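You operate a simulated robot arm through the tools that you are given. There is no shell and no other tool.

You are at the controls of a simulated robot arm. One attempt, no reset.

Task
Shut the pot steam, let it cool to under 50 C, then move the spool to cup 4.
Fine: rest the lid on the drip plate and put it back on the pot. Set down upright: domed lid.

Only the result counts: the job must be done as asked and must still hold three seconds after the hand-in. Knocking over, shifting, dropping, spilling or breaking anything else fails it. Lids that push on must go on centred and level and be pressed home; caps that screw on are set level and turned clockwise until they are tight.

Robot
A 7-joint arm with a two-finger parallel gripper, fixed in place. Base frame: the origin is at the foot of the arm, x ahead of it, y to its left, z up; the work surface is at about z = 0. Readings come in mm, rad, newtons and seconds.
With the tool pointing down near the work surface it reaches from about 240 to 620 mm from the base axis. Its first joint turns from -1.152 to 1.152 rad. Payload 2.6 kg.
Tool frame: the origin (TCP) lies between the finger pads and is the grasp point; the fingertips stand 30 mm ahead of it; z points along the fingers, y is the line along which they close. The gripper opens to 94 mm. The fingers are 28 mm wide and 10 mm thick; the gripper's body (50 by 96 mm) begins 55 mm behind the TCP.
Orientation is that of the tool frame in the base frame, as [roll, pitch, yaw] about the fixed x, y, z axes, in that order (R = Rz(yaw) Ry(pitch) Rx(roll)). With the fingers straight down and closing along the base's y, the tool's x points along the base's -x, its y along +y and its z along -z.

Tools
- The arm moves only by the tool drive_tool. Its argument "steps" is text: rows parted by semicolons, each of 7 numbers parted by spaces: the shift along the tool's x, y, z in units of 100 mm (1.0 is 100 mm), then the turn, a rotation vector about the tool's x, y, z in units of 45 degrees (1.0 is 45 degrees), then the opening, from 0 (shut) to 1 (fully open). In form: tx ty tz ax ay az hand; .... A call has 1 to 20 rows; each row is the pose to reach, as a shift and turn from the pose commanded when the call began, along the tool's axes at that moment. A call with a number of a shift or a turn outside -1 to 1 is refused whole. Each row takes 0.2 s and may step no farther than 50 mm and 0.15 rad from the row before; otherwise, or with a gripper value out of range, the whole call is refused. A pose out of reach is approached as far as the arm can. The call stops where the force on the tool passes 40 N (or 10 N more than at its start, if that is more) or the arm is blocked; 0.2 s more then pass. Each finger travels about 72 mm/s and halts on what it meets, pressing with about 40 N; the grip force reading is that of the motor and also rises with nothing between the fingers. The clock runs only during rows and for 0.2 s after the last one: add rows that repeat a pose to give the fingers time. It gives the time, the measured TCP pose, the force on the tool (base axes), the opening and the grip force at its end, in the units of the frame above (readings bear some noise), with the torque about the TCP (base axes, N m) and any sound that the robot's microphone picked up.
- Cameras (640 x 400 px; columns grow to the right, rows downward): "scene" is fixed at [49, 442.2, 563.8]; the picture's right is [-0.64, -0.77, 0.00], its down [-0.44, 0.37, -0.82] and it looks along [0.63, -0.53, -0.57] (base axes); focal length 354 px, centre (320, 200). "wrist" rides on the gripper at [76, 14, -102] in the tool frame; the picture's right is [-0.18, 0.98, 0.00], its down [-0.75, -0.14, -0.64] and it looks along [-0.63, -0.12, 0.77] (tool axes); focal length 243 px, centre (320, 200). There is no depth. A picture from a camera that has moved, and an enlarged one, comes with that camera's place and axes in the base frame and with its lens.
- capture(camera): a new picture of that camera. It takes no simulated time.
- enlarge(camera, box): a new picture of the part [left, top, right, bottom] of that camera's present view, enlarged. It takes no simulated time.
- hand_in(): hands the job in; it is judged then, once.

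Places have to be worked out from the pictures, the camera data and where the tool is seen. Open the gripper and draw the arm clear of the work before you hand the job in, unless the task says otherwise.

The tools are called after ">>>" as a command line: name --argument value ..., lists and objects as JSON in quotes. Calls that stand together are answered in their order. drive_tool: Moves the arm, as the interface text tells. Its arguments: {"type":"object","properties":{"steps":{"type":"string"}},"required":["steps"]} The other tools are called the same way: capture (camera) takes a picture; enlarge (camera, box) takes an enlarged picture of a part of a camera's view; hand_in () hands the job in.

At the start:

```text
time_s: 0.0
eef_pos: [372.7, 121.3, 326.4]
orientation: [3.141, 0.001, -3.141]
wrist_force: [0.2, -0.2, -0.6]
moment: [-0.02, 0.02, 0.02]
opening: 94.2
grasp_force: 0.1
```

scene: 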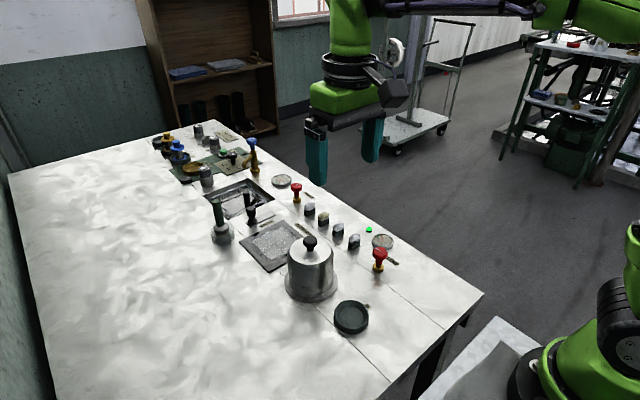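
wrist: 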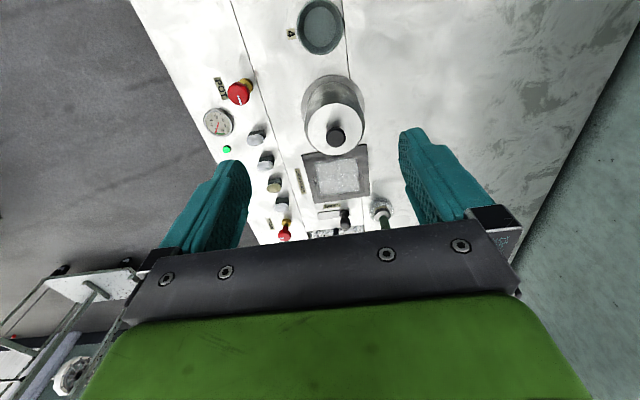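

The scene shows a table with a domed lidded pot, drip plate, gauges, red valves, knobs and spools. I'll enlarge the views to read labels before moving.

>>> enlarge --camera "scene" --box '[260, 160, 440, 340]'

>>> enlarge --camera "scene" --box '[140, 110, 300, 250]'

>>> enlarge --camera "wrist" --box '[180, 0, 440, 240]'

```text
2.22 times, centred on (350, 250) of scene
camera zoom: at [49.0, 442.2, 563.8], right [-0.64, -0.77, 0.0], down [-0.44, 0.37, -0.82], along [0.63, -0.53, -0.57], focal length 786 px, centre (253, 89)
```

zoom: 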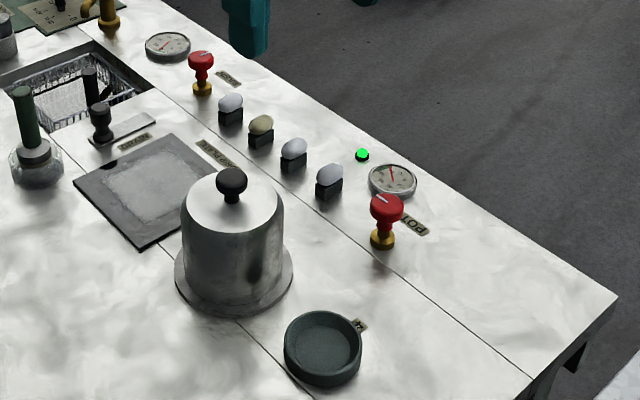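

```text
2.86 times, centred on (220, 180) of scene
camera zoom: at [49.0, 442.2, 563.8], right [-0.64, -0.77, 0.0], down [-0.44, 0.37, -0.82], along [0.63, -0.53, -0.57], focal length 1010 px, centre (606, 257)
```

zoom: 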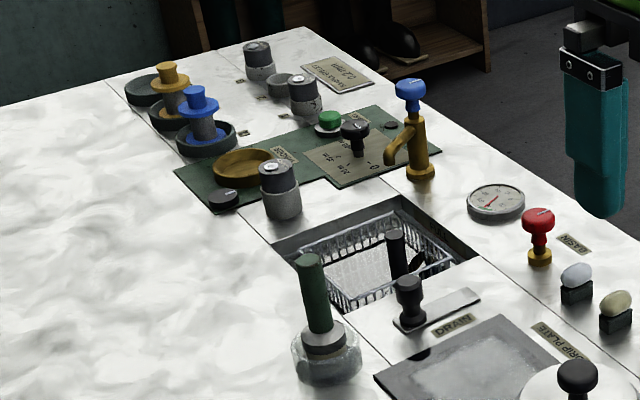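

```text
1.67 times, centred on (310, 120) of wrist
camera zoom: at [295.8, 135.9, 428.8], right [0.18, 0.98, 0.0], down [0.75, -0.14, 0.64], along [0.63, -0.12, -0.77], focal length 404 px, centre (337, 333)
```

zoom: 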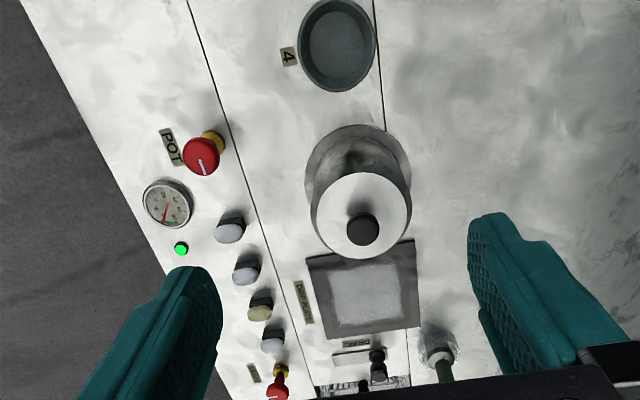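

I'll zoom in more tightly on the pot's gauge, valve and the cups to read the labels.

>>> enlarge --camera "scene" --box '[355, 220, 405, 280]'

>>> enlarge --camera "wrist" --box '[190, 60, 270, 160]'

>>> enlarge --camera "scene" --box '[145, 115, 265, 195]'

>>> enlarge --camera "scene" --box '[275, 225, 375, 340]'

```text
6.67 times, centred on (380, 250) of scene
camera zoom: at [49.0, 442.2, 563.8], right [-0.64, -0.77, 0.0], down [-0.44, 0.37, -0.82], along [0.63, -0.53, -0.57], focal length 2357 px, centre (-80, -133)
```

zoom: 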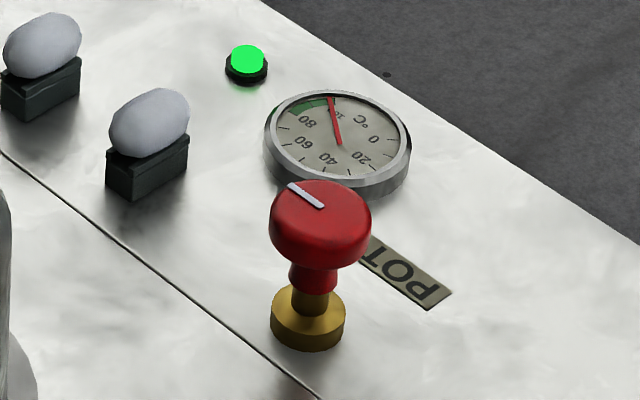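

```text
4.00 times, centred on (230, 110) of wrist
camera zoom: at [295.8, 135.9, 428.8], right [0.18, 0.98, 0.0], down [0.75, -0.14, 0.64], along [0.63, -0.12, -0.77], focal length 970 px, centre (680, 560)
```

zoom: 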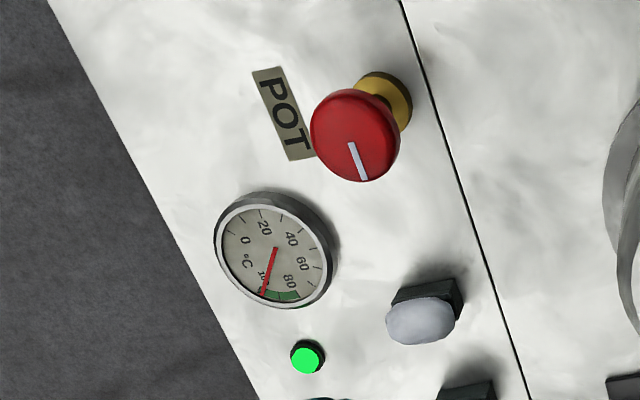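

```text
5.00 times, centred on (205, 155) of scene
camera zoom: at [49.0, 442.2, 563.8], right [-0.64, -0.77, 0.0], down [-0.44, 0.37, -0.82], along [0.63, -0.53, -0.57], focal length 1768 px, centre (895, 425)
```

zoom: 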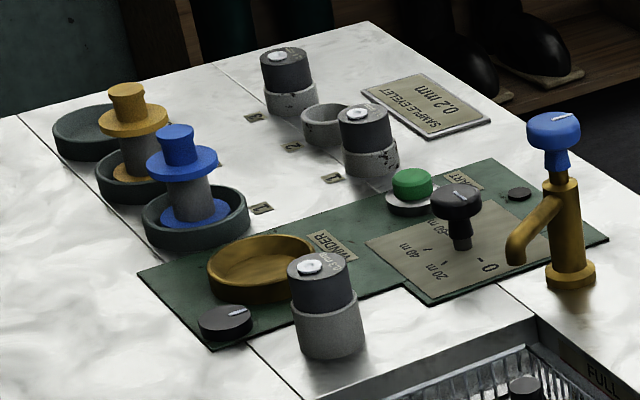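

```text
3.48 times, centred on (325, 282) of scene
camera zoom: at [49.0, 442.2, 563.8], right [-0.64, -0.77, 0.0], down [-0.44, 0.37, -0.82], along [0.63, -0.53, -0.57], focal length 1230 px, centre (303, -87)
```

zoom: 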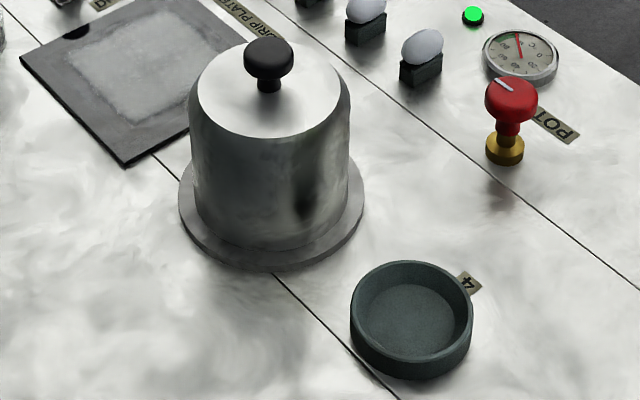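

The pot gauge reads about 100 °C, and the red POT valve sits near (385, -4) with its knob top about z 53. I'll move above it to get a closer look with the wrist camera.

>>> drive_tool --steps "0 -0.45 0.2 0 0 0 0.8; -0.05 -0.9 0.5 0 0 0 0.6; -0.1 -1.0 0.9 0 0 0 0.6; -0.1 -1.0 0.9 0 0 0 0.6"

```text
refused: row 2 steps farther than a row can; nothing moved
```

The step was too big for one row; I'll use smaller steps.

>>> drive_tool --steps "0 -0.4 0.2 0 0 0 0.8; 0 -0.7 0.5 0 0 0 0.6; -0.05 -0.9 0.8 0 0 0 0.6; -0.1 -1.0 1.0 0 0 0 0.6; -0.1 -1.0 1.0 0 0 0 0.6"

>>> capture --camera "wrist"

```text
time_s: 1.2
eef_pos: [379.1, 21.1, 226.4]
orientation: [3.142, 0.001, -3.141]
wrist_force: [-0.4, 0.2, 0.7]
moment: [0.0, 0.0, 0.0]
opening: 56.6
grasp_force: 0.1
```

```text
taken
camera wrist: at [302.3, 35.2, 328.9], right [0.18, 0.98, 0.0], down [0.75, -0.14, 0.64], along [0.63, -0.12, -0.77], focal length 243 px, centre (320, 200)
```

wrist: 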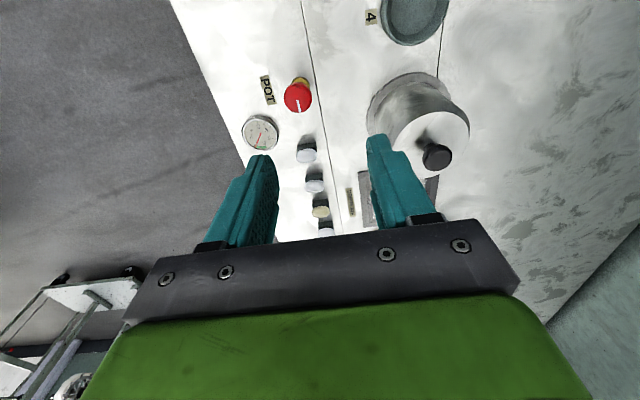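

The knob triangulates to about (380, -4, 53). I'll lower above it to about z=130 and check alignment again.

>>> drive_tool --steps "0 -0.12 0.3 0 0 0 0.6; 0 -0.25 0.6 0 0 0 0.6; 0 -0.25 0.9 0 0 0 0.6; 0 -0.25 0.9 0 0 0 0.6"

>>> capture --camera "wrist"

>>> capture --camera "scene"

```text
time_s: 2.2
eef_pos: [382.1, -2.5, 137.6]
orientation: [3.141, 0.0, 3.141]
wrist_force: [0.1, -0.9, 0.2]
moment: [-0.02, -0.04, -0.01]
opening: 56.4
grasp_force: 0.2
```

```text
taken
camera wrist: at [305.0, 11.0, 239.0], right [0.19, 0.98, 0.0], down [0.75, -0.14, 0.64], along [0.63, -0.12, -0.77], focal length 243 px, centre (320, 200)
```

wrist: 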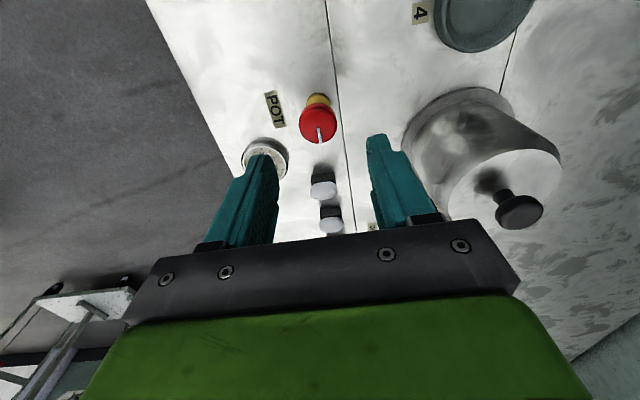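

```text
taken
```

scene: 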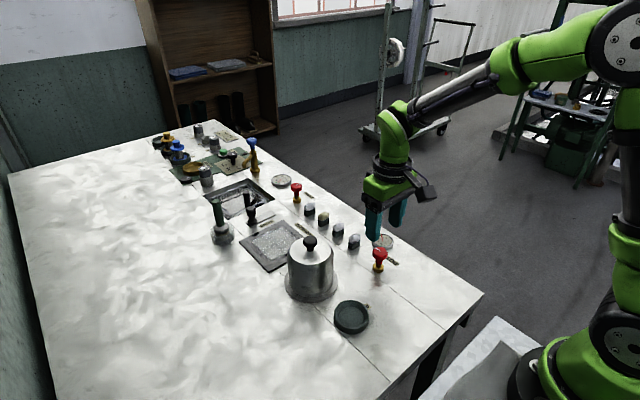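

The knob is at about (380.5, -4.5), cap z 41–53, almost directly below the tool. I'll descend so the fingertips straddle the cap, then close on it.

>>> drive_tool --steps "0.01 -0.01 0.25 0 0 0 0.6; 0.02 -0.01 0.5 0 0 0 0.6; 0.02 -0.01 0.7 0 0 0 0.6; 0.02 -0.01 0.7 0 0 0 0.6"

>>> capture --camera "wrist"

>>> enlarge --camera "scene" --box '[330, 210, 430, 290]'

```text
time_s: 3.2
eef_pos: [379.8, -3.9, 68.8]
orientation: [3.141, 0.0, -3.141]
wrist_force: [-0.7, -0.1, -0.6]
moment: [0.0, -0.01, 0.02]
opening: 56.5
grasp_force: 0.0
```

```text
taken
camera wrist: at [302.7, 9.4, 171.3], right [0.18, 0.98, 0.0], down [0.75, -0.14, 0.64], along [0.63, -0.12, -0.77], focal length 243 px, centre (320, 200)
```

wrist: 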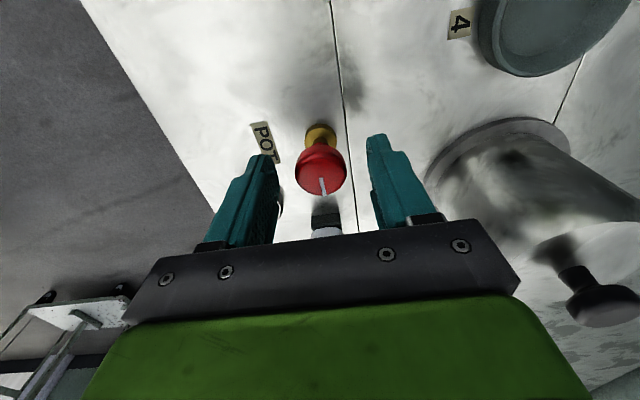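

```text
5.00 times, centred on (380, 250) of scene
camera zoom: at [49.0, 442.2, 563.8], right [-0.64, -0.77, 0.0], down [-0.44, 0.37, -0.82], along [0.63, -0.53, -0.57], focal length 1768 px, centre (20, -50)
```

zoom: 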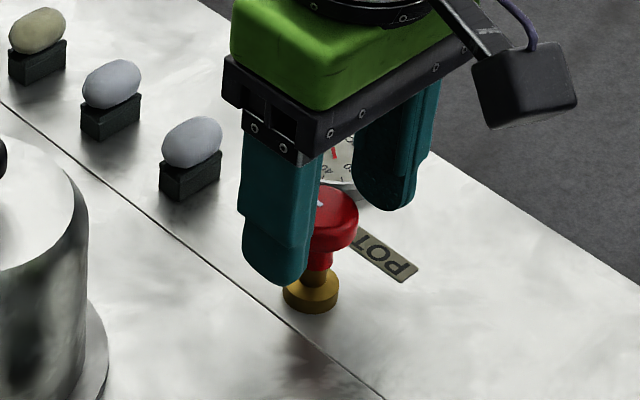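

The knob is between the fingers at about (383, -5). I'll shift 3 mm in x and close on it.

>>> drive_tool --steps "-0.03 -0.01 0.02 0 0 0 0.6; -0.03 -0.01 0.02 0 0 0 0.3; -0.03 -0.01 0.02 0 0 0 0; -0.03 -0.01 0.02 0 0 0 0; -0.03 -0.01 0.02 0 0 0 0"

>>> capture --camera "wrist"

```text
time_s: 4.4
eef_pos: [383.8, -5.4, 68.0]
orientation: [-3.141, 0.0, -3.141]
wrist_force: [-0.3, 1.2, 0.7]
moment: [0.07, 0.08, -0.02]
opening: 31.4
grasp_force: 45.1
```

```text
taken
camera wrist: at [306.1, 8.8, 168.7], right [0.18, 0.98, 0.0], down [0.75, -0.14, 0.64], along [0.63, -0.12, -0.77], focal length 243 px, centre (320, 200)
```

wrist: 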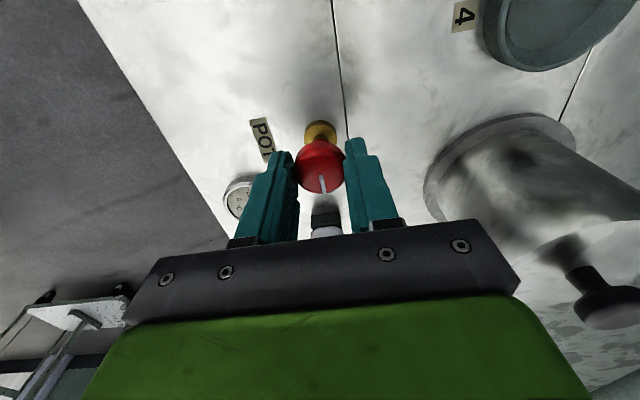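

The gripper holds the knob (31 mm across). Now I turn it clockwise (seen from above) 45° and listen.

>>> drive_tool --steps "-0 0 0 0 0 0.18 0; 0 0 0 0 0 0.36 0; 0 0 0 0 0 0.54 0; 0 0 0 0 0 0.72 0; 0 0 0 0 0 0.9 0; 0 0 0 0 0 1.0 0; 0 0 0 0 0 1.0 0"

>>> capture --camera "wrist"

>>> enlarge --camera "scene" --box '[330, 210, 430, 290]'

```text
time_s: 6.0
eef_pos: [384.0, -5.2, 65.8]
orientation: [3.14, -0.001, 2.352]
wrist_force: [-12.7, 9.5, 29.8]
moment: [0.28, 0.36, -0.01]
opening: 31.9
grasp_force: 44.8
```

```text
taken
camera wrist: at [339.4, 59.4, 168.0], right [0.83, 0.56, 0.0], down [0.43, -0.63, 0.64], along [0.36, -0.53, -0.77], focal length 243 px, centre (320, 200)
```

wrist: 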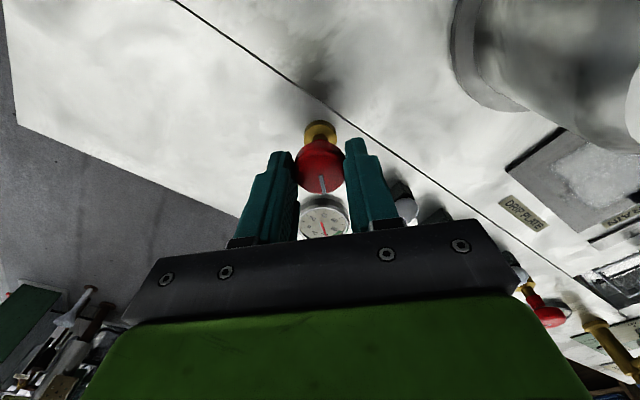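

```text
5.00 times, centred on (380, 250) of scene
camera zoom: at [48.9, 442.2, 563.8], right [-0.64, -0.77, 0.0], down [-0.44, 0.37, -0.82], along [0.63, -0.53, -0.57], focal length 1768 px, centre (20, -50)
```

zoom: 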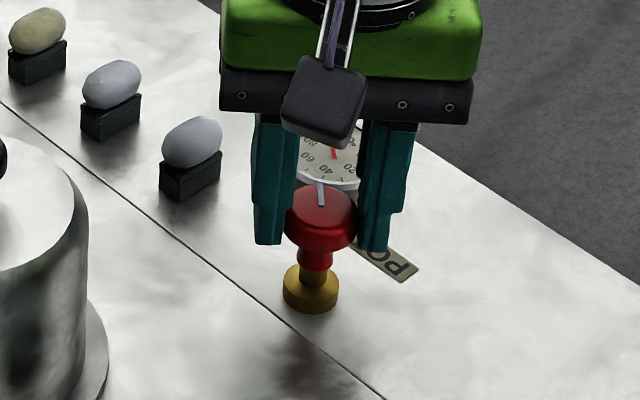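

The knob turned with the grip by 45° with no stop yet, though there's about 30 N vertical load as the arm settled. I'll ease up slightly and turn another 45°.

>>> drive_tool --steps "0 0 -0.015 0 0 0 0; 0 0 -0.015 0 0 0.18 0; 0 0 -0.015 0 0 0.36 0; 0 0 -0.015 0 0 0.54 0; 0 0 -0.015 0 0 0.72 0; 0 0 -0.015 0 0 0.9 0; 0 0 -0.015 0 0 1.0 0; 0 0 -0.015 0 0 1.0 0"

>>> enlarge --camera "scene" --box '[330, 210, 430, 290]'

```text
time_s: 7.8
eef_pos: [384.4, -3.7, 65.9]
orientation: [3.139, 0.001, 1.572]
wrist_force: [3.0, 0.0, -3.2]
moment: [0.18, 0.04, -0.01]
opening: 31.5
grasp_force: 45.2
stopped in row 8: the force on the tool passed its limit at 44 N (the readings are from after the stop); the commanded pose is now the measured one
```

```text
5.00 times, centred on (380, 250) of scene
camera zoom: at [49.0, 442.2, 563.8], right [-0.64, -0.77, 0.0], down [-0.44, 0.37, -0.82], along [0.63, -0.53, -0.57], focal length 1768 px, centre (20, -50)
```

zoom: 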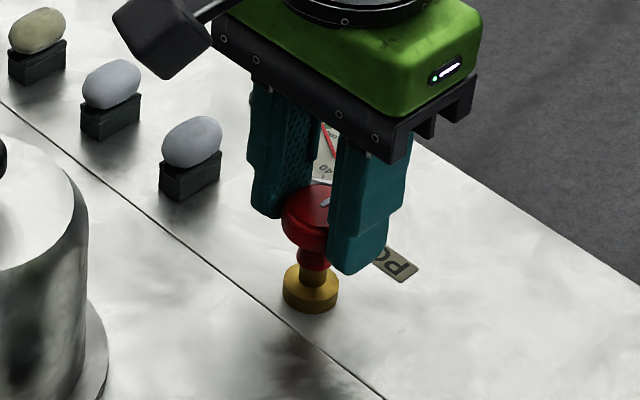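

The knob has turned ~90° in total; the commanded pose has reset to the measured one, force relaxed. I'll keep turning clockwise and watch whether it reaches a stop.

>>> drive_tool --steps "0 0 0 0 0 0.15 0; 0 0 0 0 0 0.3 0; 0 0 0 0 0 0.45 0; 0 0 0 0 0 0.6 0; 0 0 0 0 0 0.75 0; 0 0 0 0 0 0.9 0; 0 0 0 0 0 1.0 0"

>>> enlarge --camera "scene" --box '[330, 210, 430, 290]'

```text
time_s: 9.3
eef_pos: [385.8, -4.5, 66.2]
orientation: [3.135, -0.002, 0.785]
wrist_force: [12.9, -4.7, -8.9]
moment: [-0.16, -0.31, 0.51]
opening: 31.4
grasp_force: 44.9
```

```text
5.00 times, centred on (380, 250) of scene
camera zoom: at [49.0, 442.2, 563.7], right [-0.64, -0.77, 0.0], down [-0.44, 0.37, -0.82], along [0.63, -0.53, -0.57], focal length 1768 px, centre (20, -50)
```

zoom: 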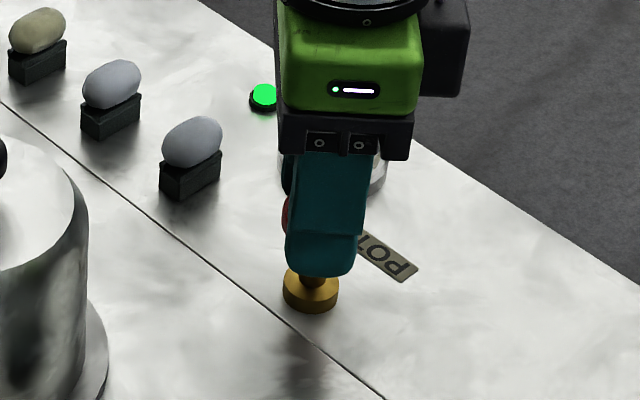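

There's now a 0.5 N·m resisting torque, suggesting the valve's stop. I'll check the marker relative to the fingers in the wrist view.

>>> capture --camera "wrist"

>>> enlarge --camera "wrist" --box '[270, 110, 370, 210]'

```text
taken
camera wrist: at [448.3, 39.4, 168.1], right [0.56, -0.83, 0.0], down [-0.64, -0.43, 0.64], along [-0.53, -0.36, -0.77], focal length 243 px, centre (320, 200)
```

wrist: 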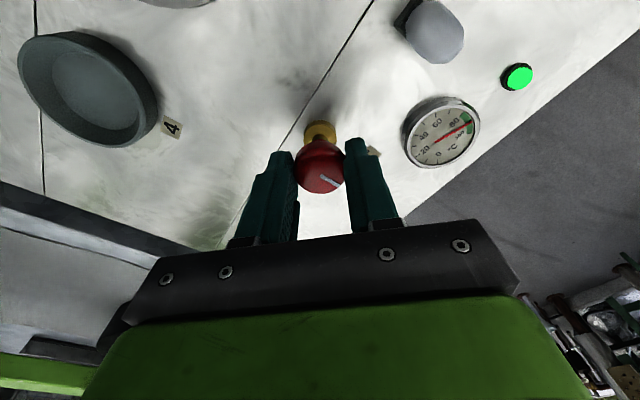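

```text
4.00 times, centred on (320, 160) of wrist
camera zoom: at [448.3, 39.4, 168.1], right [0.56, -0.83, 0.0], down [-0.64, -0.43, 0.64], along [-0.53, -0.36, -0.77], focal length 970 px, centre (320, 360)
```

zoom: 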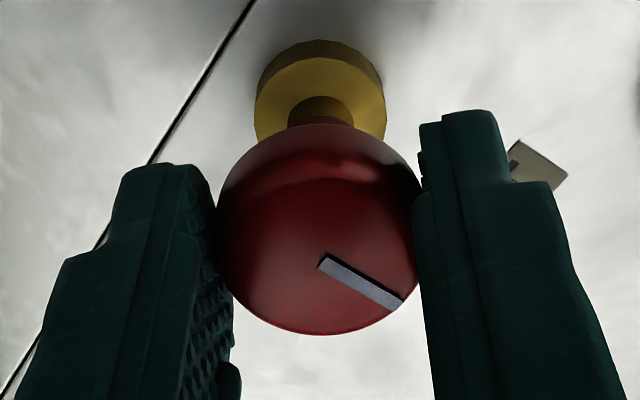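

The marker has turned 90° clockwise in base terms and then the fingers slipped at the stop, so the valve is shut. I'll release, rise, and read the gauge.

>>> drive_tool --steps "0 0 0 0 0 -0.1 0.3; 0 0 0 0 0 -0.1 0.6; 0 0 0 0 0 -0.1 0.6; 0 0 -0.3 0 0 -0.1 0.6; 0 0 -0.6 0 0 -0.1 0.6; 0 0 -1.0 0 0 -0.1 0.6"

>>> enlarge --camera "scene" --box '[330, 210, 430, 290]'

>>> capture --camera "wrist"

```text
time_s: 10.8
eef_pos: [383.7, -4.3, 166.0]
orientation: [3.139, 0.0, 0.864]
wrist_force: [0.0, -0.2, -0.2]
moment: [0.02, -0.01, -0.01]
opening: 56.3
grasp_force: 0.1
```

```text
5.00 times, centred on (380, 250) of scene
camera zoom: at [49.0, 442.2, 563.8], right [-0.64, -0.77, 0.0], down [-0.44, 0.37, -0.82], along [0.63, -0.53, -0.57], focal length 1768 px, centre (20, -50)
```

zoom: 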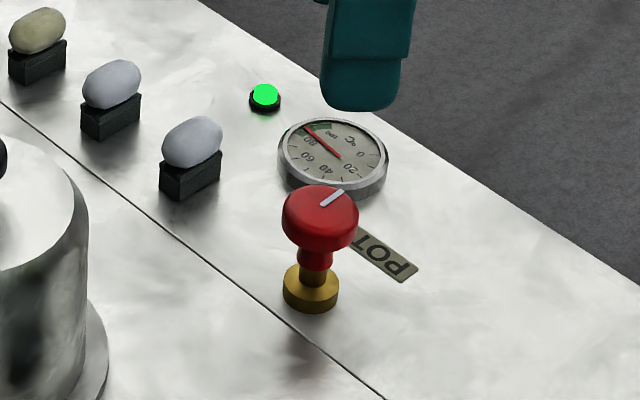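

```text
taken
camera wrist: at [443.1, 44.3, 268.7], right [0.63, -0.78, 0.0], down [-0.6, -0.48, 0.64], along [-0.5, -0.4, -0.77], focal length 243 px, centre (320, 200)
```

wrist: 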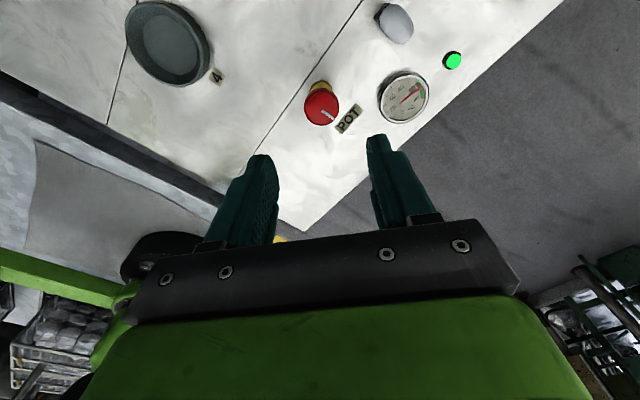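

The gauge is dropping (~83 °C now), so the valve is shut. While it cools I'll rotate the wrist back in place and then survey the pot, cup and drip plate.

>>> drive_tool --steps "0 0 -0.15 0 0 -0.18 0.6; 0 0 -0.3 0 0 -0.36 0.6; 0 0 -0.45 0 0 -0.54 0.6; 0 0 -0.6 0 0 -0.72 0.6; 0 0 -0.75 0 0 -0.9 0.6; 0 0 -0.9 0 0 -1.0 0.6"

>>> drive_tool --steps "0 0 0 0 0 -0.18 0.6; 0 0 0 0 0 -0.36 0.6; 0 0 0 0 0 -0.54 0.6; 0 0 0 0 0 -0.72 0.6; 0 0 0 0 0 -0.9 0.6; 0 0 0 0 0 -1.0 0.6"

>>> drive_tool --steps "0 0 0 0 0 -0.18 0.6; 0 0 0 0 0 -0.36 0.6; 0 0 0 0 0 -0.54 0.6; 0 0 0 0 0 -0.72 0.6; 0 0 0 0 0 -0.9 0.6; 0 0 0 0 0 -0.9 0.6"

>>> enlarge --camera "scene" --box '[355, 220, 405, 280]'

>>> capture --camera "wrist"

```text
time_s: 12.2
eef_pos: [386.5, -4.2, 256.7]
orientation: [3.138, 0.001, 1.653]
wrist_force: [-0.2, 0.6, -0.2]
moment: [-0.02, 0.02, 0.03]
opening: 56.3
grasp_force: 0.0
```

```text
time_s: 13.6
eef_pos: [384.5, -4.2, 256.3]
orientation: [3.138, 0.005, 2.439]
wrist_force: [-1.1, -0.9, -0.9]
moment: [0.04, -0.01, -0.01]
opening: 56.4
grasp_force: 0.0
```

```text
time_s: 14.9
eef_pos: [384.6, -4.3, 254.9]
orientation: [-3.141, 0.003, -3.14]
wrist_force: [0.6, -0.5, 0.0]
moment: [-0.01, -0.01, -0.01]
opening: 56.6
grasp_force: 0.0
```

```text
6.67 times, centred on (380, 250) of scene
camera zoom: at [49.0, 442.2, 563.8], right [-0.64, -0.77, 0.0], down [-0.44, 0.37, -0.82], along [0.63, -0.53, -0.57], focal length 2357 px, centre (-80, -133)
```

zoom: 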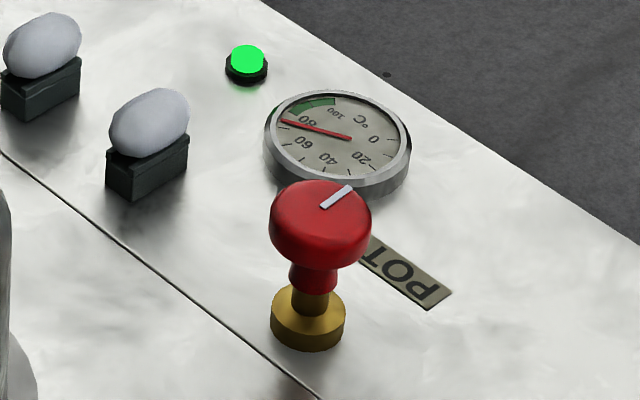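

```text
taken
camera wrist: at [307.0, 9.8, 357.4], right [0.18, 0.98, 0.0], down [0.75, -0.14, 0.64], along [0.63, -0.12, -0.76], focal length 243 px, centre (320, 200)
```

wrist: 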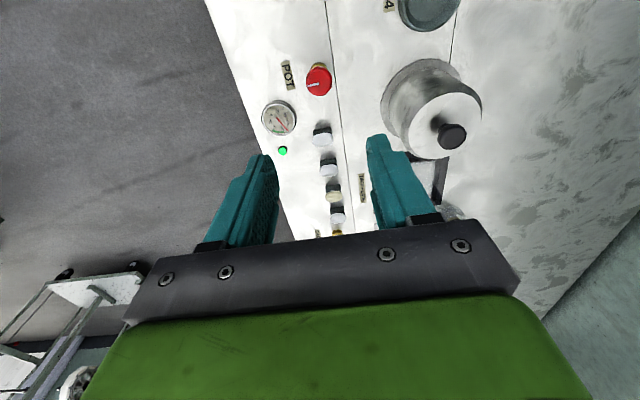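

The gauge reads about 75 °C and is falling. I'll move above the pot and look at it from there.

>>> drive_tool --steps "-0.1 0.35 0 0 0 0 0.6; -0.2 0.7 0 0 0 0 0.6; -0.3 1.0 0 0 0 0 0.6"

>>> drive_tool --steps "-0.2 0.2 0 0 0 0 0.6; -0.3 0.32 0 0 0 0 0.6; -0.3 0.32 0 0 0 0 0.6"

>>> capture --camera "wrist"

>>> capture --camera "scene"

```text
time_s: 15.8
eef_pos: [414.3, 96.6, 256.8]
orientation: [-3.14, 0.004, -3.14]
wrist_force: [0.4, 0.7, 0.7]
moment: [0.0, -0.01, -0.04]
opening: 56.5
grasp_force: 0.0
```

```text
time_s: 16.6
eef_pos: [443.7, 128.4, 254.4]
orientation: [3.14, 0.002, 3.142]
wrist_force: [0.4, 0.0, -0.4]
moment: [-0.01, 0.02, 0.05]
opening: 56.2
grasp_force: 0.0
```

```text
taken
camera wrist: at [366.6, 142.8, 357.1], right [0.18, 0.98, 0.0], down [0.75, -0.14, 0.64], along [0.63, -0.12, -0.76], focal length 243 px, centre (320, 200)
```

wrist: 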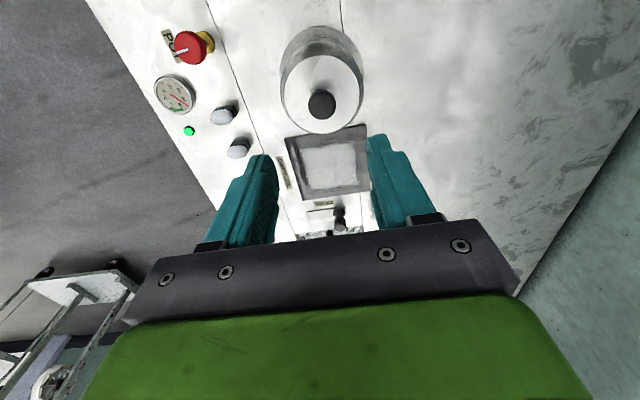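

```text
taken
```

scene: 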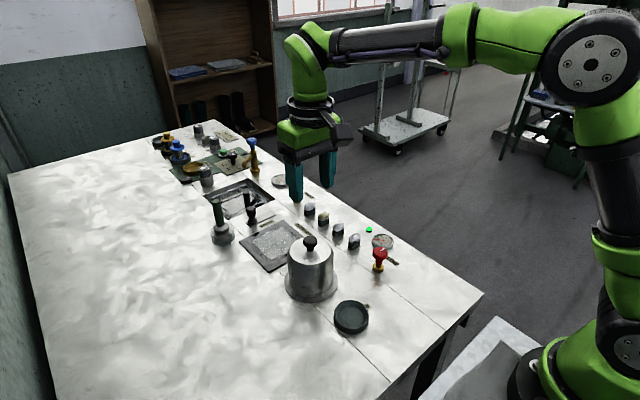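

Pot lid knob triangulates to about (444.5, 130, 118); drip plate centre about (585, 119); cup 4 about (326, 131). I'll lower a bit over the knob for a closer look while the pot cools.

>>> drive_tool --steps "0 0.01 0.3 0 0 0 0.6; 0 0.01 0.6 0 0 0 0.6; 0 0.01 0.6 0 0 0 0.6; 0 0.01 0.6 0 0 0 0.6; 0 0.01 0.6 0 0 0 0.6; 0 0.01 0.6 0 0 0 0.6; 0 0.01 0.6 0 0 0 0.6; 0 0.01 0.6 0 0 0 0.6; 0 0.01 0.6 0 0 0 0.6; 0 0.01 0.6 0 0 0 0.6"

>>> capture --camera "wrist"

>>> enlarge --camera "scene" --box '[355, 220, 405, 280]'

>>> enlarge --camera "scene" --box '[270, 180, 370, 310]'

```text
time_s: 18.8
eef_pos: [446.3, 129.5, 196.4]
orientation: [-3.141, 0.004, -3.141]
wrist_force: [0.3, -0.3, 0.1]
moment: [-0.01, -0.04, 0.0]
opening: 56.4
grasp_force: 0.0
```

```text
taken
camera wrist: at [369.3, 143.5, 298.1], right [0.18, 0.98, 0.0], down [0.75, -0.14, 0.64], along [0.63, -0.12, -0.76], focal length 243 px, centre (320, 200)
```

wrist: 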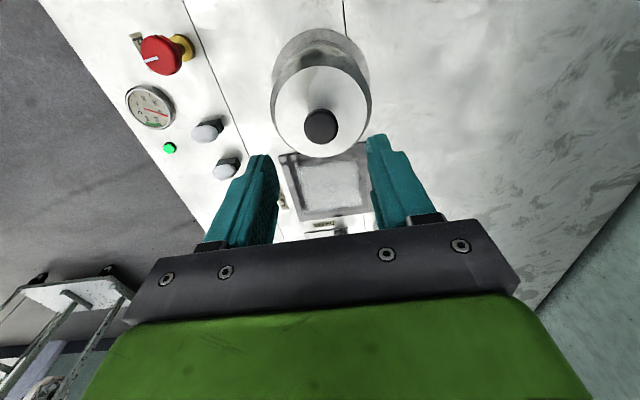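

```text
6.67 times, centred on (380, 250) of scene
camera zoom: at [49.0, 442.2, 563.8], right [-0.64, -0.77, 0.0], down [-0.44, 0.37, -0.82], along [0.63, -0.53, -0.57], focal length 2357 px, centre (-80, -133)
```

zoom: 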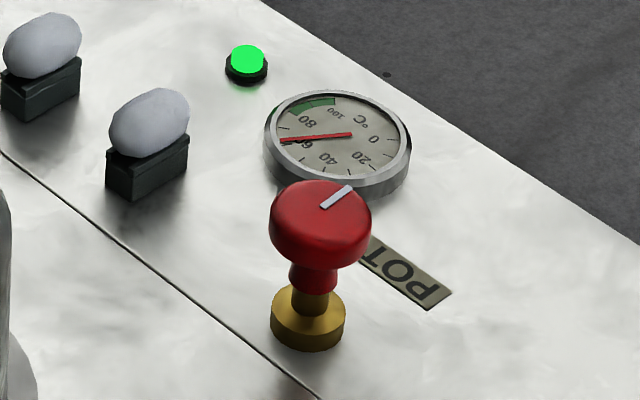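

```text
3.08 times, centred on (320, 245) of scene
camera zoom: at [49.0, 442.2, 563.8], right [-0.64, -0.77, 0.0], down [-0.44, 0.37, -0.82], along [0.63, -0.53, -0.57], focal length 1088 px, centre (320, 62)
```

zoom: 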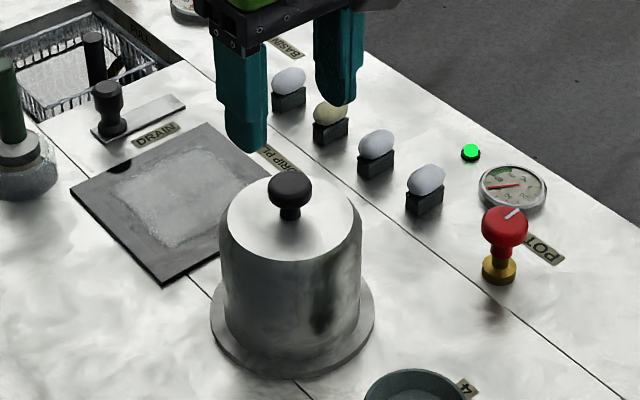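

The gauge shows about 66 °C. I'll keep waiting above the lid, correcting x by 2 mm.

>>> drive_tool --steps "0.02 0 0 0 0 0 0.6; 0.02 0 0 0 0 0 0.6; 0.02 0 0 0 0 0 0.6; 0.02 0 0 0 0 0 0.6; 0.02 0 0 0 0 0 0.6; 0.02 0 0 0 0 0 0.6; 0.02 0 0 0 0 0 0.6; 0.02 0 0 0 0 0 0.6; 0.02 0 0 0 0 0 0.6; 0.02 0 0 0 0 0 0.6; 0.02 0 0 0 0 0 0.6; 0.02 0 0 0 0 0 0.6; 0.02 0 0 0 0 0 0.6; 0.02 0 0 0 0 0 0.6; 0.02 0 0 0 0 0 0.6; 0.02 0 0 0 0 0 0.6; 0.02 0 0 0 0 0 0.6; 0.02 0 0 0 0 0 0.6; 0.02 0 0 0 0 0 0.6; 0.02 0 0 0 0 0 0.6"

>>> drive_tool --steps "0 0 0 0 0 0 0.6; 0 0 0 0 0 0 0.6; 0 0 0 0 0 0 0.6; 0 0 0 0 0 0 0.6; 0 0 0 0 0 0 0.6; 0 0 0 0 0 0 0.6; 0 0 0 0 0 0 0.6; 0 0 0 0 0 0 0.6; 0 0 0 0 0 0 0.6; 0 0 0 0 0 0 0.6; 0 0 0 0 0 0 0.6; 0 0 0 0 0 0 0.6; 0 0 0 0 0 0 0.6; 0 0 0 0 0 0 0.6; 0 0 0 0 0 0 0.6; 0 0 0 0 0 0 0.6; 0 0 0 0 0 0 0.6; 0 0 0 0 0 0 0.6; 0 0 0 0 0 0 0.6; 0 0 0 0 0 0 0.6"

>>> enlarge --camera "scene" --box '[365, 225, 400, 260]'

>>> enlarge --camera "scene" --box '[280, 230, 345, 310]'

```text
time_s: 22.9
eef_pos: [443.4, 129.1, 195.6]
orientation: [-3.141, 0.004, -3.14]
wrist_force: [0.1, -0.1, 1.1]
moment: [-0.01, -0.03, 0.0]
opening: 56.3
grasp_force: 0.1
```

```text
time_s: 27.1
eef_pos: [443.6, 128.9, 196.7]
orientation: [-3.141, 0.003, 3.141]
wrist_force: [-0.1, 0.0, 0.5]
moment: [-0.04, -0.01, 0.01]
opening: 56.6
grasp_force: 0.0
```

```text
11.43 times, centred on (382, 242) of scene
camera zoom: at [49.0, 442.2, 563.8], right [-0.64, -0.77, 0.0], down [-0.44, 0.37, -0.82], along [0.63, -0.53, -0.57], focal length 4041 px, centre (-394, -286)
```

zoom: 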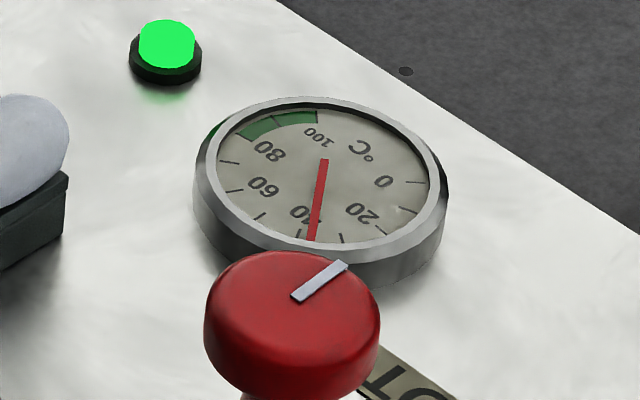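

```text
5.00 times, centred on (312, 270) of scene
camera zoom: at [49.0, 442.2, 563.8], right [-0.64, -0.77, 0.0], down [-0.44, 0.37, -0.82], along [0.63, -0.53, -0.57], focal length 1768 px, centre (358, -150)
```

zoom: 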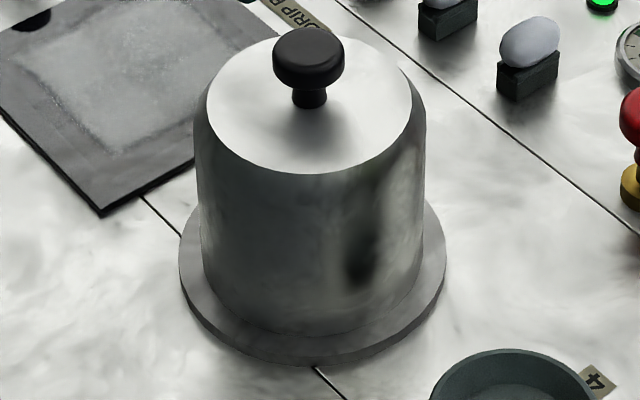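

The gauge now reads about 37 °C, safely under 50. I'll descend over the lid's knob (cap z ≈106–118) and grip it.

>>> drive_tool --steps "0 0.005 0.25 0 0 0 0.6; 0 0.005 0.5 0 0 0 0.6; 0 0.005 0.62 0 0 0 0.6; 0 0.005 0.68 0 0 0 0.6; 0 0.005 0.68 0 0 0 0.6"

>>> capture --camera "wrist"

>>> enlarge --camera "scene" --box '[265, 195, 365, 305]'

```text
time_s: 28.4
eef_pos: [442.3, 129.8, 126.6]
orientation: [3.141, 0.003, -3.141]
wrist_force: [0.0, -0.8, 0.2]
moment: [0.03, 0.01, -0.03]
opening: 56.8
grasp_force: 0.1
```

```text
taken
camera wrist: at [364.4, 143.8, 228.0], right [0.18, 0.98, 0.0], down [0.75, -0.14, 0.64], along [0.63, -0.12, -0.76], focal length 243 px, centre (320, 200)
```

wrist: 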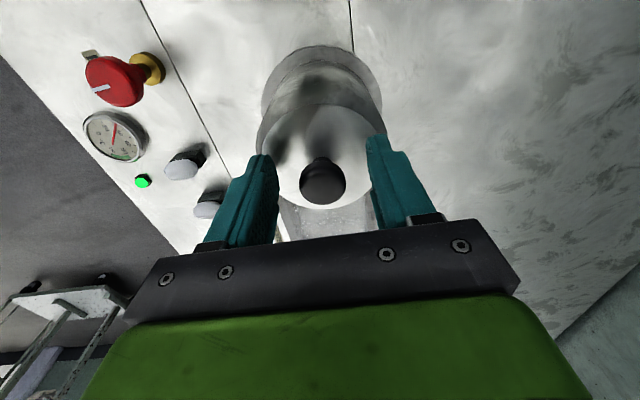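

```text
3.64 times, centred on (315, 250) of scene
camera zoom: at [49.0, 442.2, 563.8], right [-0.64, -0.77, 0.0], down [-0.44, 0.37, -0.82], along [0.63, -0.53, -0.57], focal length 1286 px, centre (338, 18)
```

zoom: 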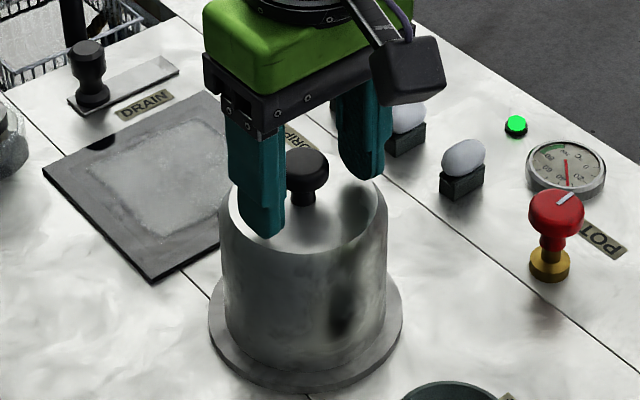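

The knob is between the fingers, about 2 mm farther in x. I'll nudge and close on it.

>>> drive_tool --steps "-0.02 0.008 0 0 0 0 0.6; -0.02 0.008 0 0 0 0 0.4; -0.02 0.008 0 0 0 0 0.2; -0.02 0.008 0 0 0 0 0; -0.02 0.008 0 0 0 0 0; -0.02 0.008 0 0 0 0 0"

>>> capture --camera "wrist"

```text
time_s: 29.8
eef_pos: [444.8, 130.3, 128.1]
orientation: [3.142, 0.004, -3.141]
wrist_force: [0.5, -0.1, 0.7]
moment: [0.0, -0.07, -0.04]
opening: 26.4
grasp_force: 39.8
```

```text
taken
camera wrist: at [367.2, 144.4, 229.0], right [0.18, 0.98, 0.0], down [0.75, -0.14, 0.64], along [0.63, -0.12, -0.76], focal length 243 px, centre (320, 200)
```

wrist: 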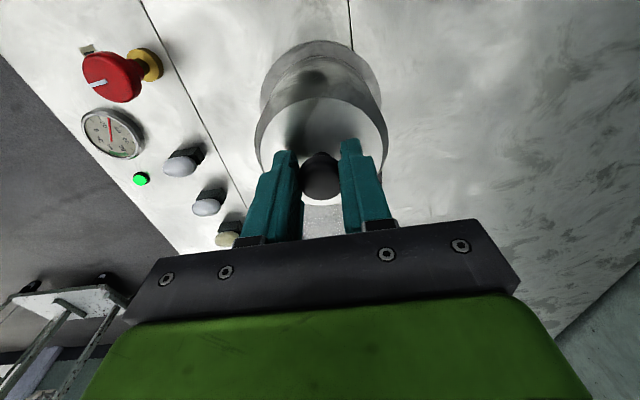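

Knob gripped (26.4 mm). I'll lift slowly straight up 100 mm and check the load and picture.

>>> drive_tool --steps "0 0 -0.05 0 0 0 0; 0 0 -0.12 0 0 0 0; 0 0 -0.2 0 0 0 0; 0 0 -0.3 0 0 0 0; 0 0 -0.45 0 0 0 0; 0 0 -0.6 0 0 0 0; 0 0 -0.75 0 0 0 0; 0 0 -0.9 0 0 0 0; 0 0 -1.0 0 0 0 0; 0 0 -1.0 0 0 0 0"

>>> enlarge --camera "scene" --box '[225, 135, 385, 315]'

>>> capture --camera "wrist"

```text
time_s: 31.9
eef_pos: [444.6, 129.5, 227.2]
orientation: [-3.141, 0.004, -3.141]
wrist_force: [0.4, -0.4, -1.6]
moment: [0.01, 0.01, 0.0]
opening: 26.6
grasp_force: 39.5
```

```text
2.22 times, centred on (305, 225) of scene
camera zoom: at [49.0, 442.2, 563.7], right [-0.64, -0.77, 0.0], down [-0.44, 0.37, -0.82], along [0.63, -0.53, -0.57], focal length 786 px, centre (353, 144)
```

zoom: 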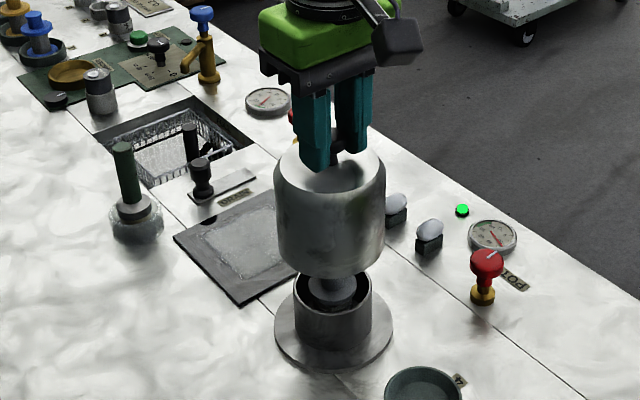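

```text
taken
camera wrist: at [367.6, 144.0, 329.7], right [0.18, 0.98, 0.0], down [0.75, -0.14, 0.64], along [0.63, -0.12, -0.76], focal length 243 px, centre (320, 200)
```

wrist: 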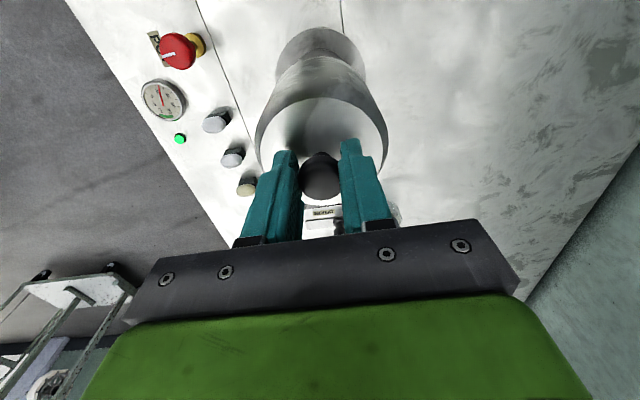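

The lid is a bell; a spool stands in the pot beneath. I'll lift another 40 mm to ensure it clears the spool.

>>> drive_tool --steps "0 0 -0.15 0 0 0 0; 0 0 -0.3 0 0 0 0; 0 0 -0.4 0 0 0 0; 0 0 -0.4 0 0 0 0"

>>> enlarge --camera "scene" --box '[225, 135, 385, 315]'

>>> enlarge --camera "scene" --box '[275, 235, 345, 305]'

```text
time_s: 33.0
eef_pos: [443.6, 129.8, 270.2]
orientation: [3.141, 0.004, -3.14]
wrist_force: [-0.2, -0.1, -0.9]
moment: [0.0, 0.04, -0.01]
opening: 26.8
grasp_force: 40.1
```

```text
2.22 times, centred on (305, 225) of scene
camera zoom: at [49.0, 442.2, 563.7], right [-0.64, -0.77, 0.0], down [-0.44, 0.37, -0.82], along [0.63, -0.53, -0.57], focal length 786 px, centre (353, 144)
```

zoom: 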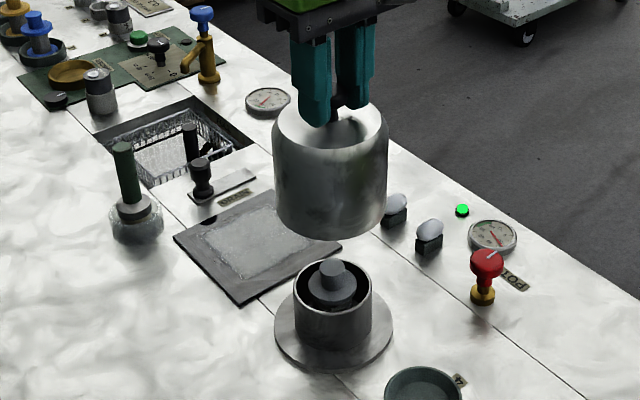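

```text
5.71 times, centred on (310, 270) of scene
camera zoom: at [49.0, 442.2, 563.7], right [-0.64, -0.77, 0.0], down [-0.44, 0.37, -0.82], along [0.63, -0.53, -0.57], focal length 2020 px, centre (377, -200)
```

zoom: 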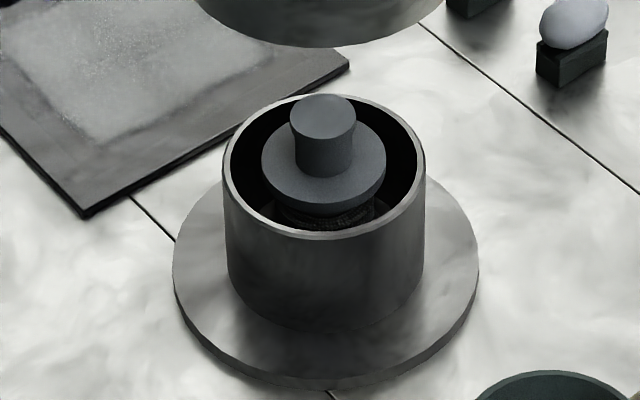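

The lid clears the spool. I'll carry it in +x toward the drip plate (centre ≈ (583, 119)).

>>> drive_tool --steps "-0.2 -0.02 0 0 0 0 0; -0.4 -0.04 0 0 0 0 0; -0.6 -0.06 0 0 0 0 0; -0.8 -0.08 0 0 0 0 0; -1.0 -0.08 0 0 0 0 0; -1.0 -0.08 0 0 0 0 0"

>>> capture --camera "scene"

>>> capture --camera "wrist"

```text
time_s: 34.4
eef_pos: [545.9, 124.0, 267.5]
orientation: [-3.14, 0.002, 3.14]
wrist_force: [-0.7, 0.5, -1.9]
moment: [0.02, -0.01, -0.01]
opening: 26.5
grasp_force: 40.6
```

```text
taken
```

scene: 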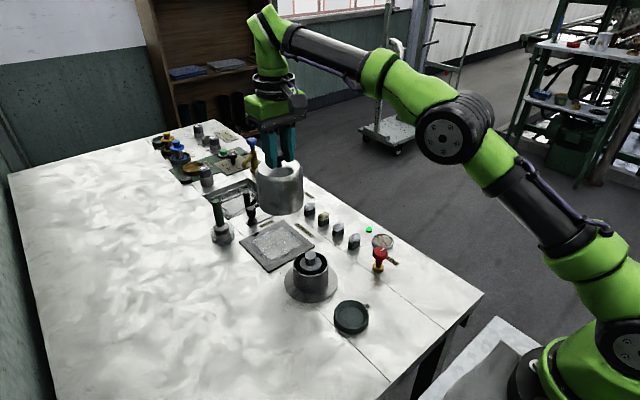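

```text
taken
camera wrist: at [468.7, 137.3, 368.9], right [0.18, 0.98, 0.0], down [0.75, -0.14, 0.64], along [0.63, -0.12, -0.77], focal length 243 px, centre (320, 200)
```

wrist: 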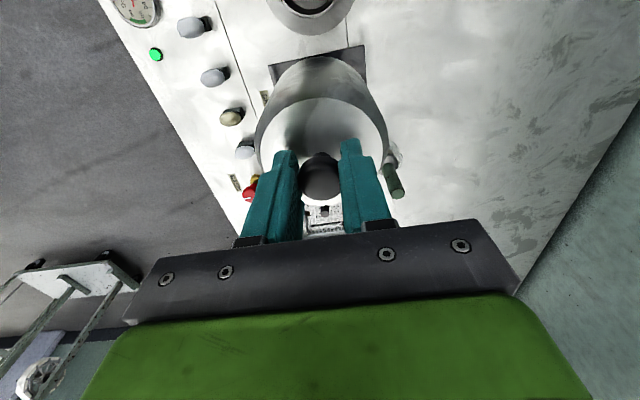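

Plate near edge is at x≈526, y 59–185, so centre ≈ (588, 121). I'll go to (582, 121) and descend to about z=145, then approach gently.

>>> drive_tool --steps "-0.2 -0.01 0 0 0 0 0; -0.37 -0.01 0.1 0 0 0 0; -0.37 -0.01 0.4 0 0 0 0; -0.37 -0.01 0.7 0 0 0 0; -0.37 -0.01 1.0 0 0 0 0; -0.37 -0.01 1.0 0 0 0 0"

>>> enlarge --camera "scene" --box '[205, 135, 365, 305]'

>>> capture --camera "wrist"

```text
time_s: 35.8
eef_pos: [589.5, 123.5, 168.6]
orientation: [3.141, 0.001, 3.141]
wrist_force: [0.2, 0.2, -0.9]
moment: [-0.03, 0.02, -0.01]
opening: 26.5
grasp_force: 40.1
out of reach, approached as far as the arm can: row 1, 2, 3, 5, 6
```

```text
2.35 times, centred on (285, 220) of scene
camera zoom: at [49.0, 442.2, 563.7], right [-0.64, -0.77, 0.0], down [-0.44, 0.37, -0.82], along [0.63, -0.53, -0.57], focal length 832 px, centre (402, 153)
```

zoom: 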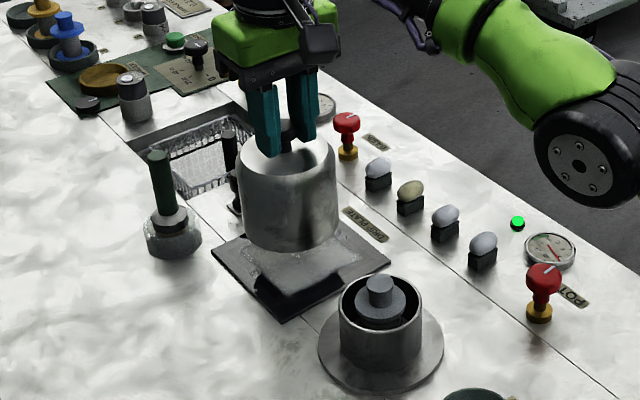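

```text
taken
camera wrist: at [512.1, 137.8, 270.6], right [0.18, 0.98, 0.0], down [0.75, -0.14, 0.64], along [0.63, -0.12, -0.77], focal length 243 px, centre (320, 200)
```

wrist: 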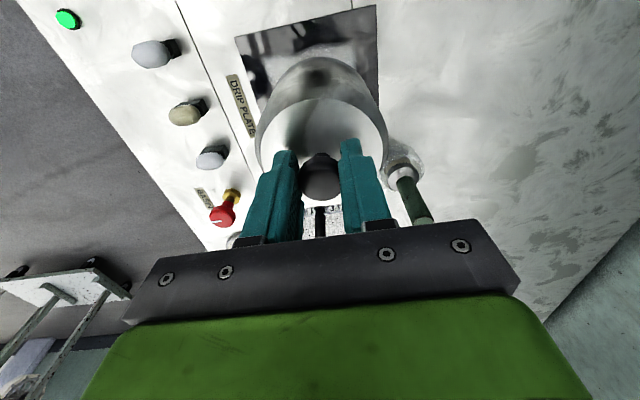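

The arm reported being at its reach limit and reads x=589.5. I'll pull back several mm in x and let it settle before lowering.

>>> drive_tool --steps "0.04 0 0 0 0 0 0; 0.06 0 0 0 0 0 0; 0.06 0 0 0 0 0 0; 0.06 0 0 0 0 0 0"

```text
time_s: 36.8
eef_pos: [588.3, 124.7, 169.2]
orientation: [-3.141, 0.002, 3.141]
wrist_force: [0.9, -0.3, -0.8]
moment: [-0.01, 0.01, 0.0]
opening: 26.8
grasp_force: 40.2
out of reach, approached as far as the arm can: row 1, 2, 3, 4
```

Still flagged at the limit. I'll try retreating 10 mm further and lowering 15 mm, where reach should be better, and see how it tracks.

>>> drive_tool --steps "0.05 0 0.05 0 0 0 0; 0.1 0 0.1 0 0 0 0; 0.1 0 0.15 0 0 0 0; 0.1 0 0.15 0 0 0 0"

>>> capture --camera "scene"

```text
time_s: 37.8
eef_pos: [592.1, 125.2, 157.4]
orientation: [3.141, 0.002, 3.141]
wrist_force: [-0.3, -0.2, -1.2]
moment: [0.02, 0.02, -0.02]
opening: 26.6
grasp_force: 39.9
out of reach, approached as far as the arm can: row 1, 2, 3, 4
```

```text
taken
```

scene: 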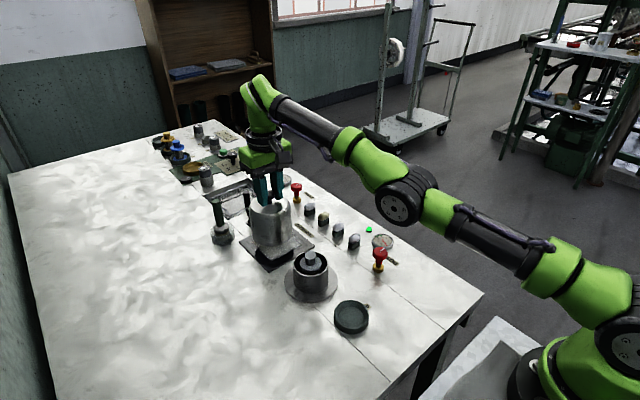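

The tool isn't following x commands here—some joint limit is in play. I'll back up and inward to regain tracking before another approach.

>>> drive_tool --steps "0.0 0 -0.2 0 0 0 0; 0 0 -0.4 0 0 0 0; 0.1 0 -0.6 0 0 0 0; 0.2 0 -0.8 0 0 0 0; 0.2 0 -0.8 0 0 0 0"

```text
time_s: 39.0
eef_pos: [569.0, 124.8, 237.4]
orientation: [3.141, 0.003, -3.14]
wrist_force: [-0.3, -0.7, -1.5]
moment: [0.03, 0.03, 0.0]
opening: 26.6
grasp_force: 40.4
out of reach, approached as far as the arm can: row 1, 2, 3
```

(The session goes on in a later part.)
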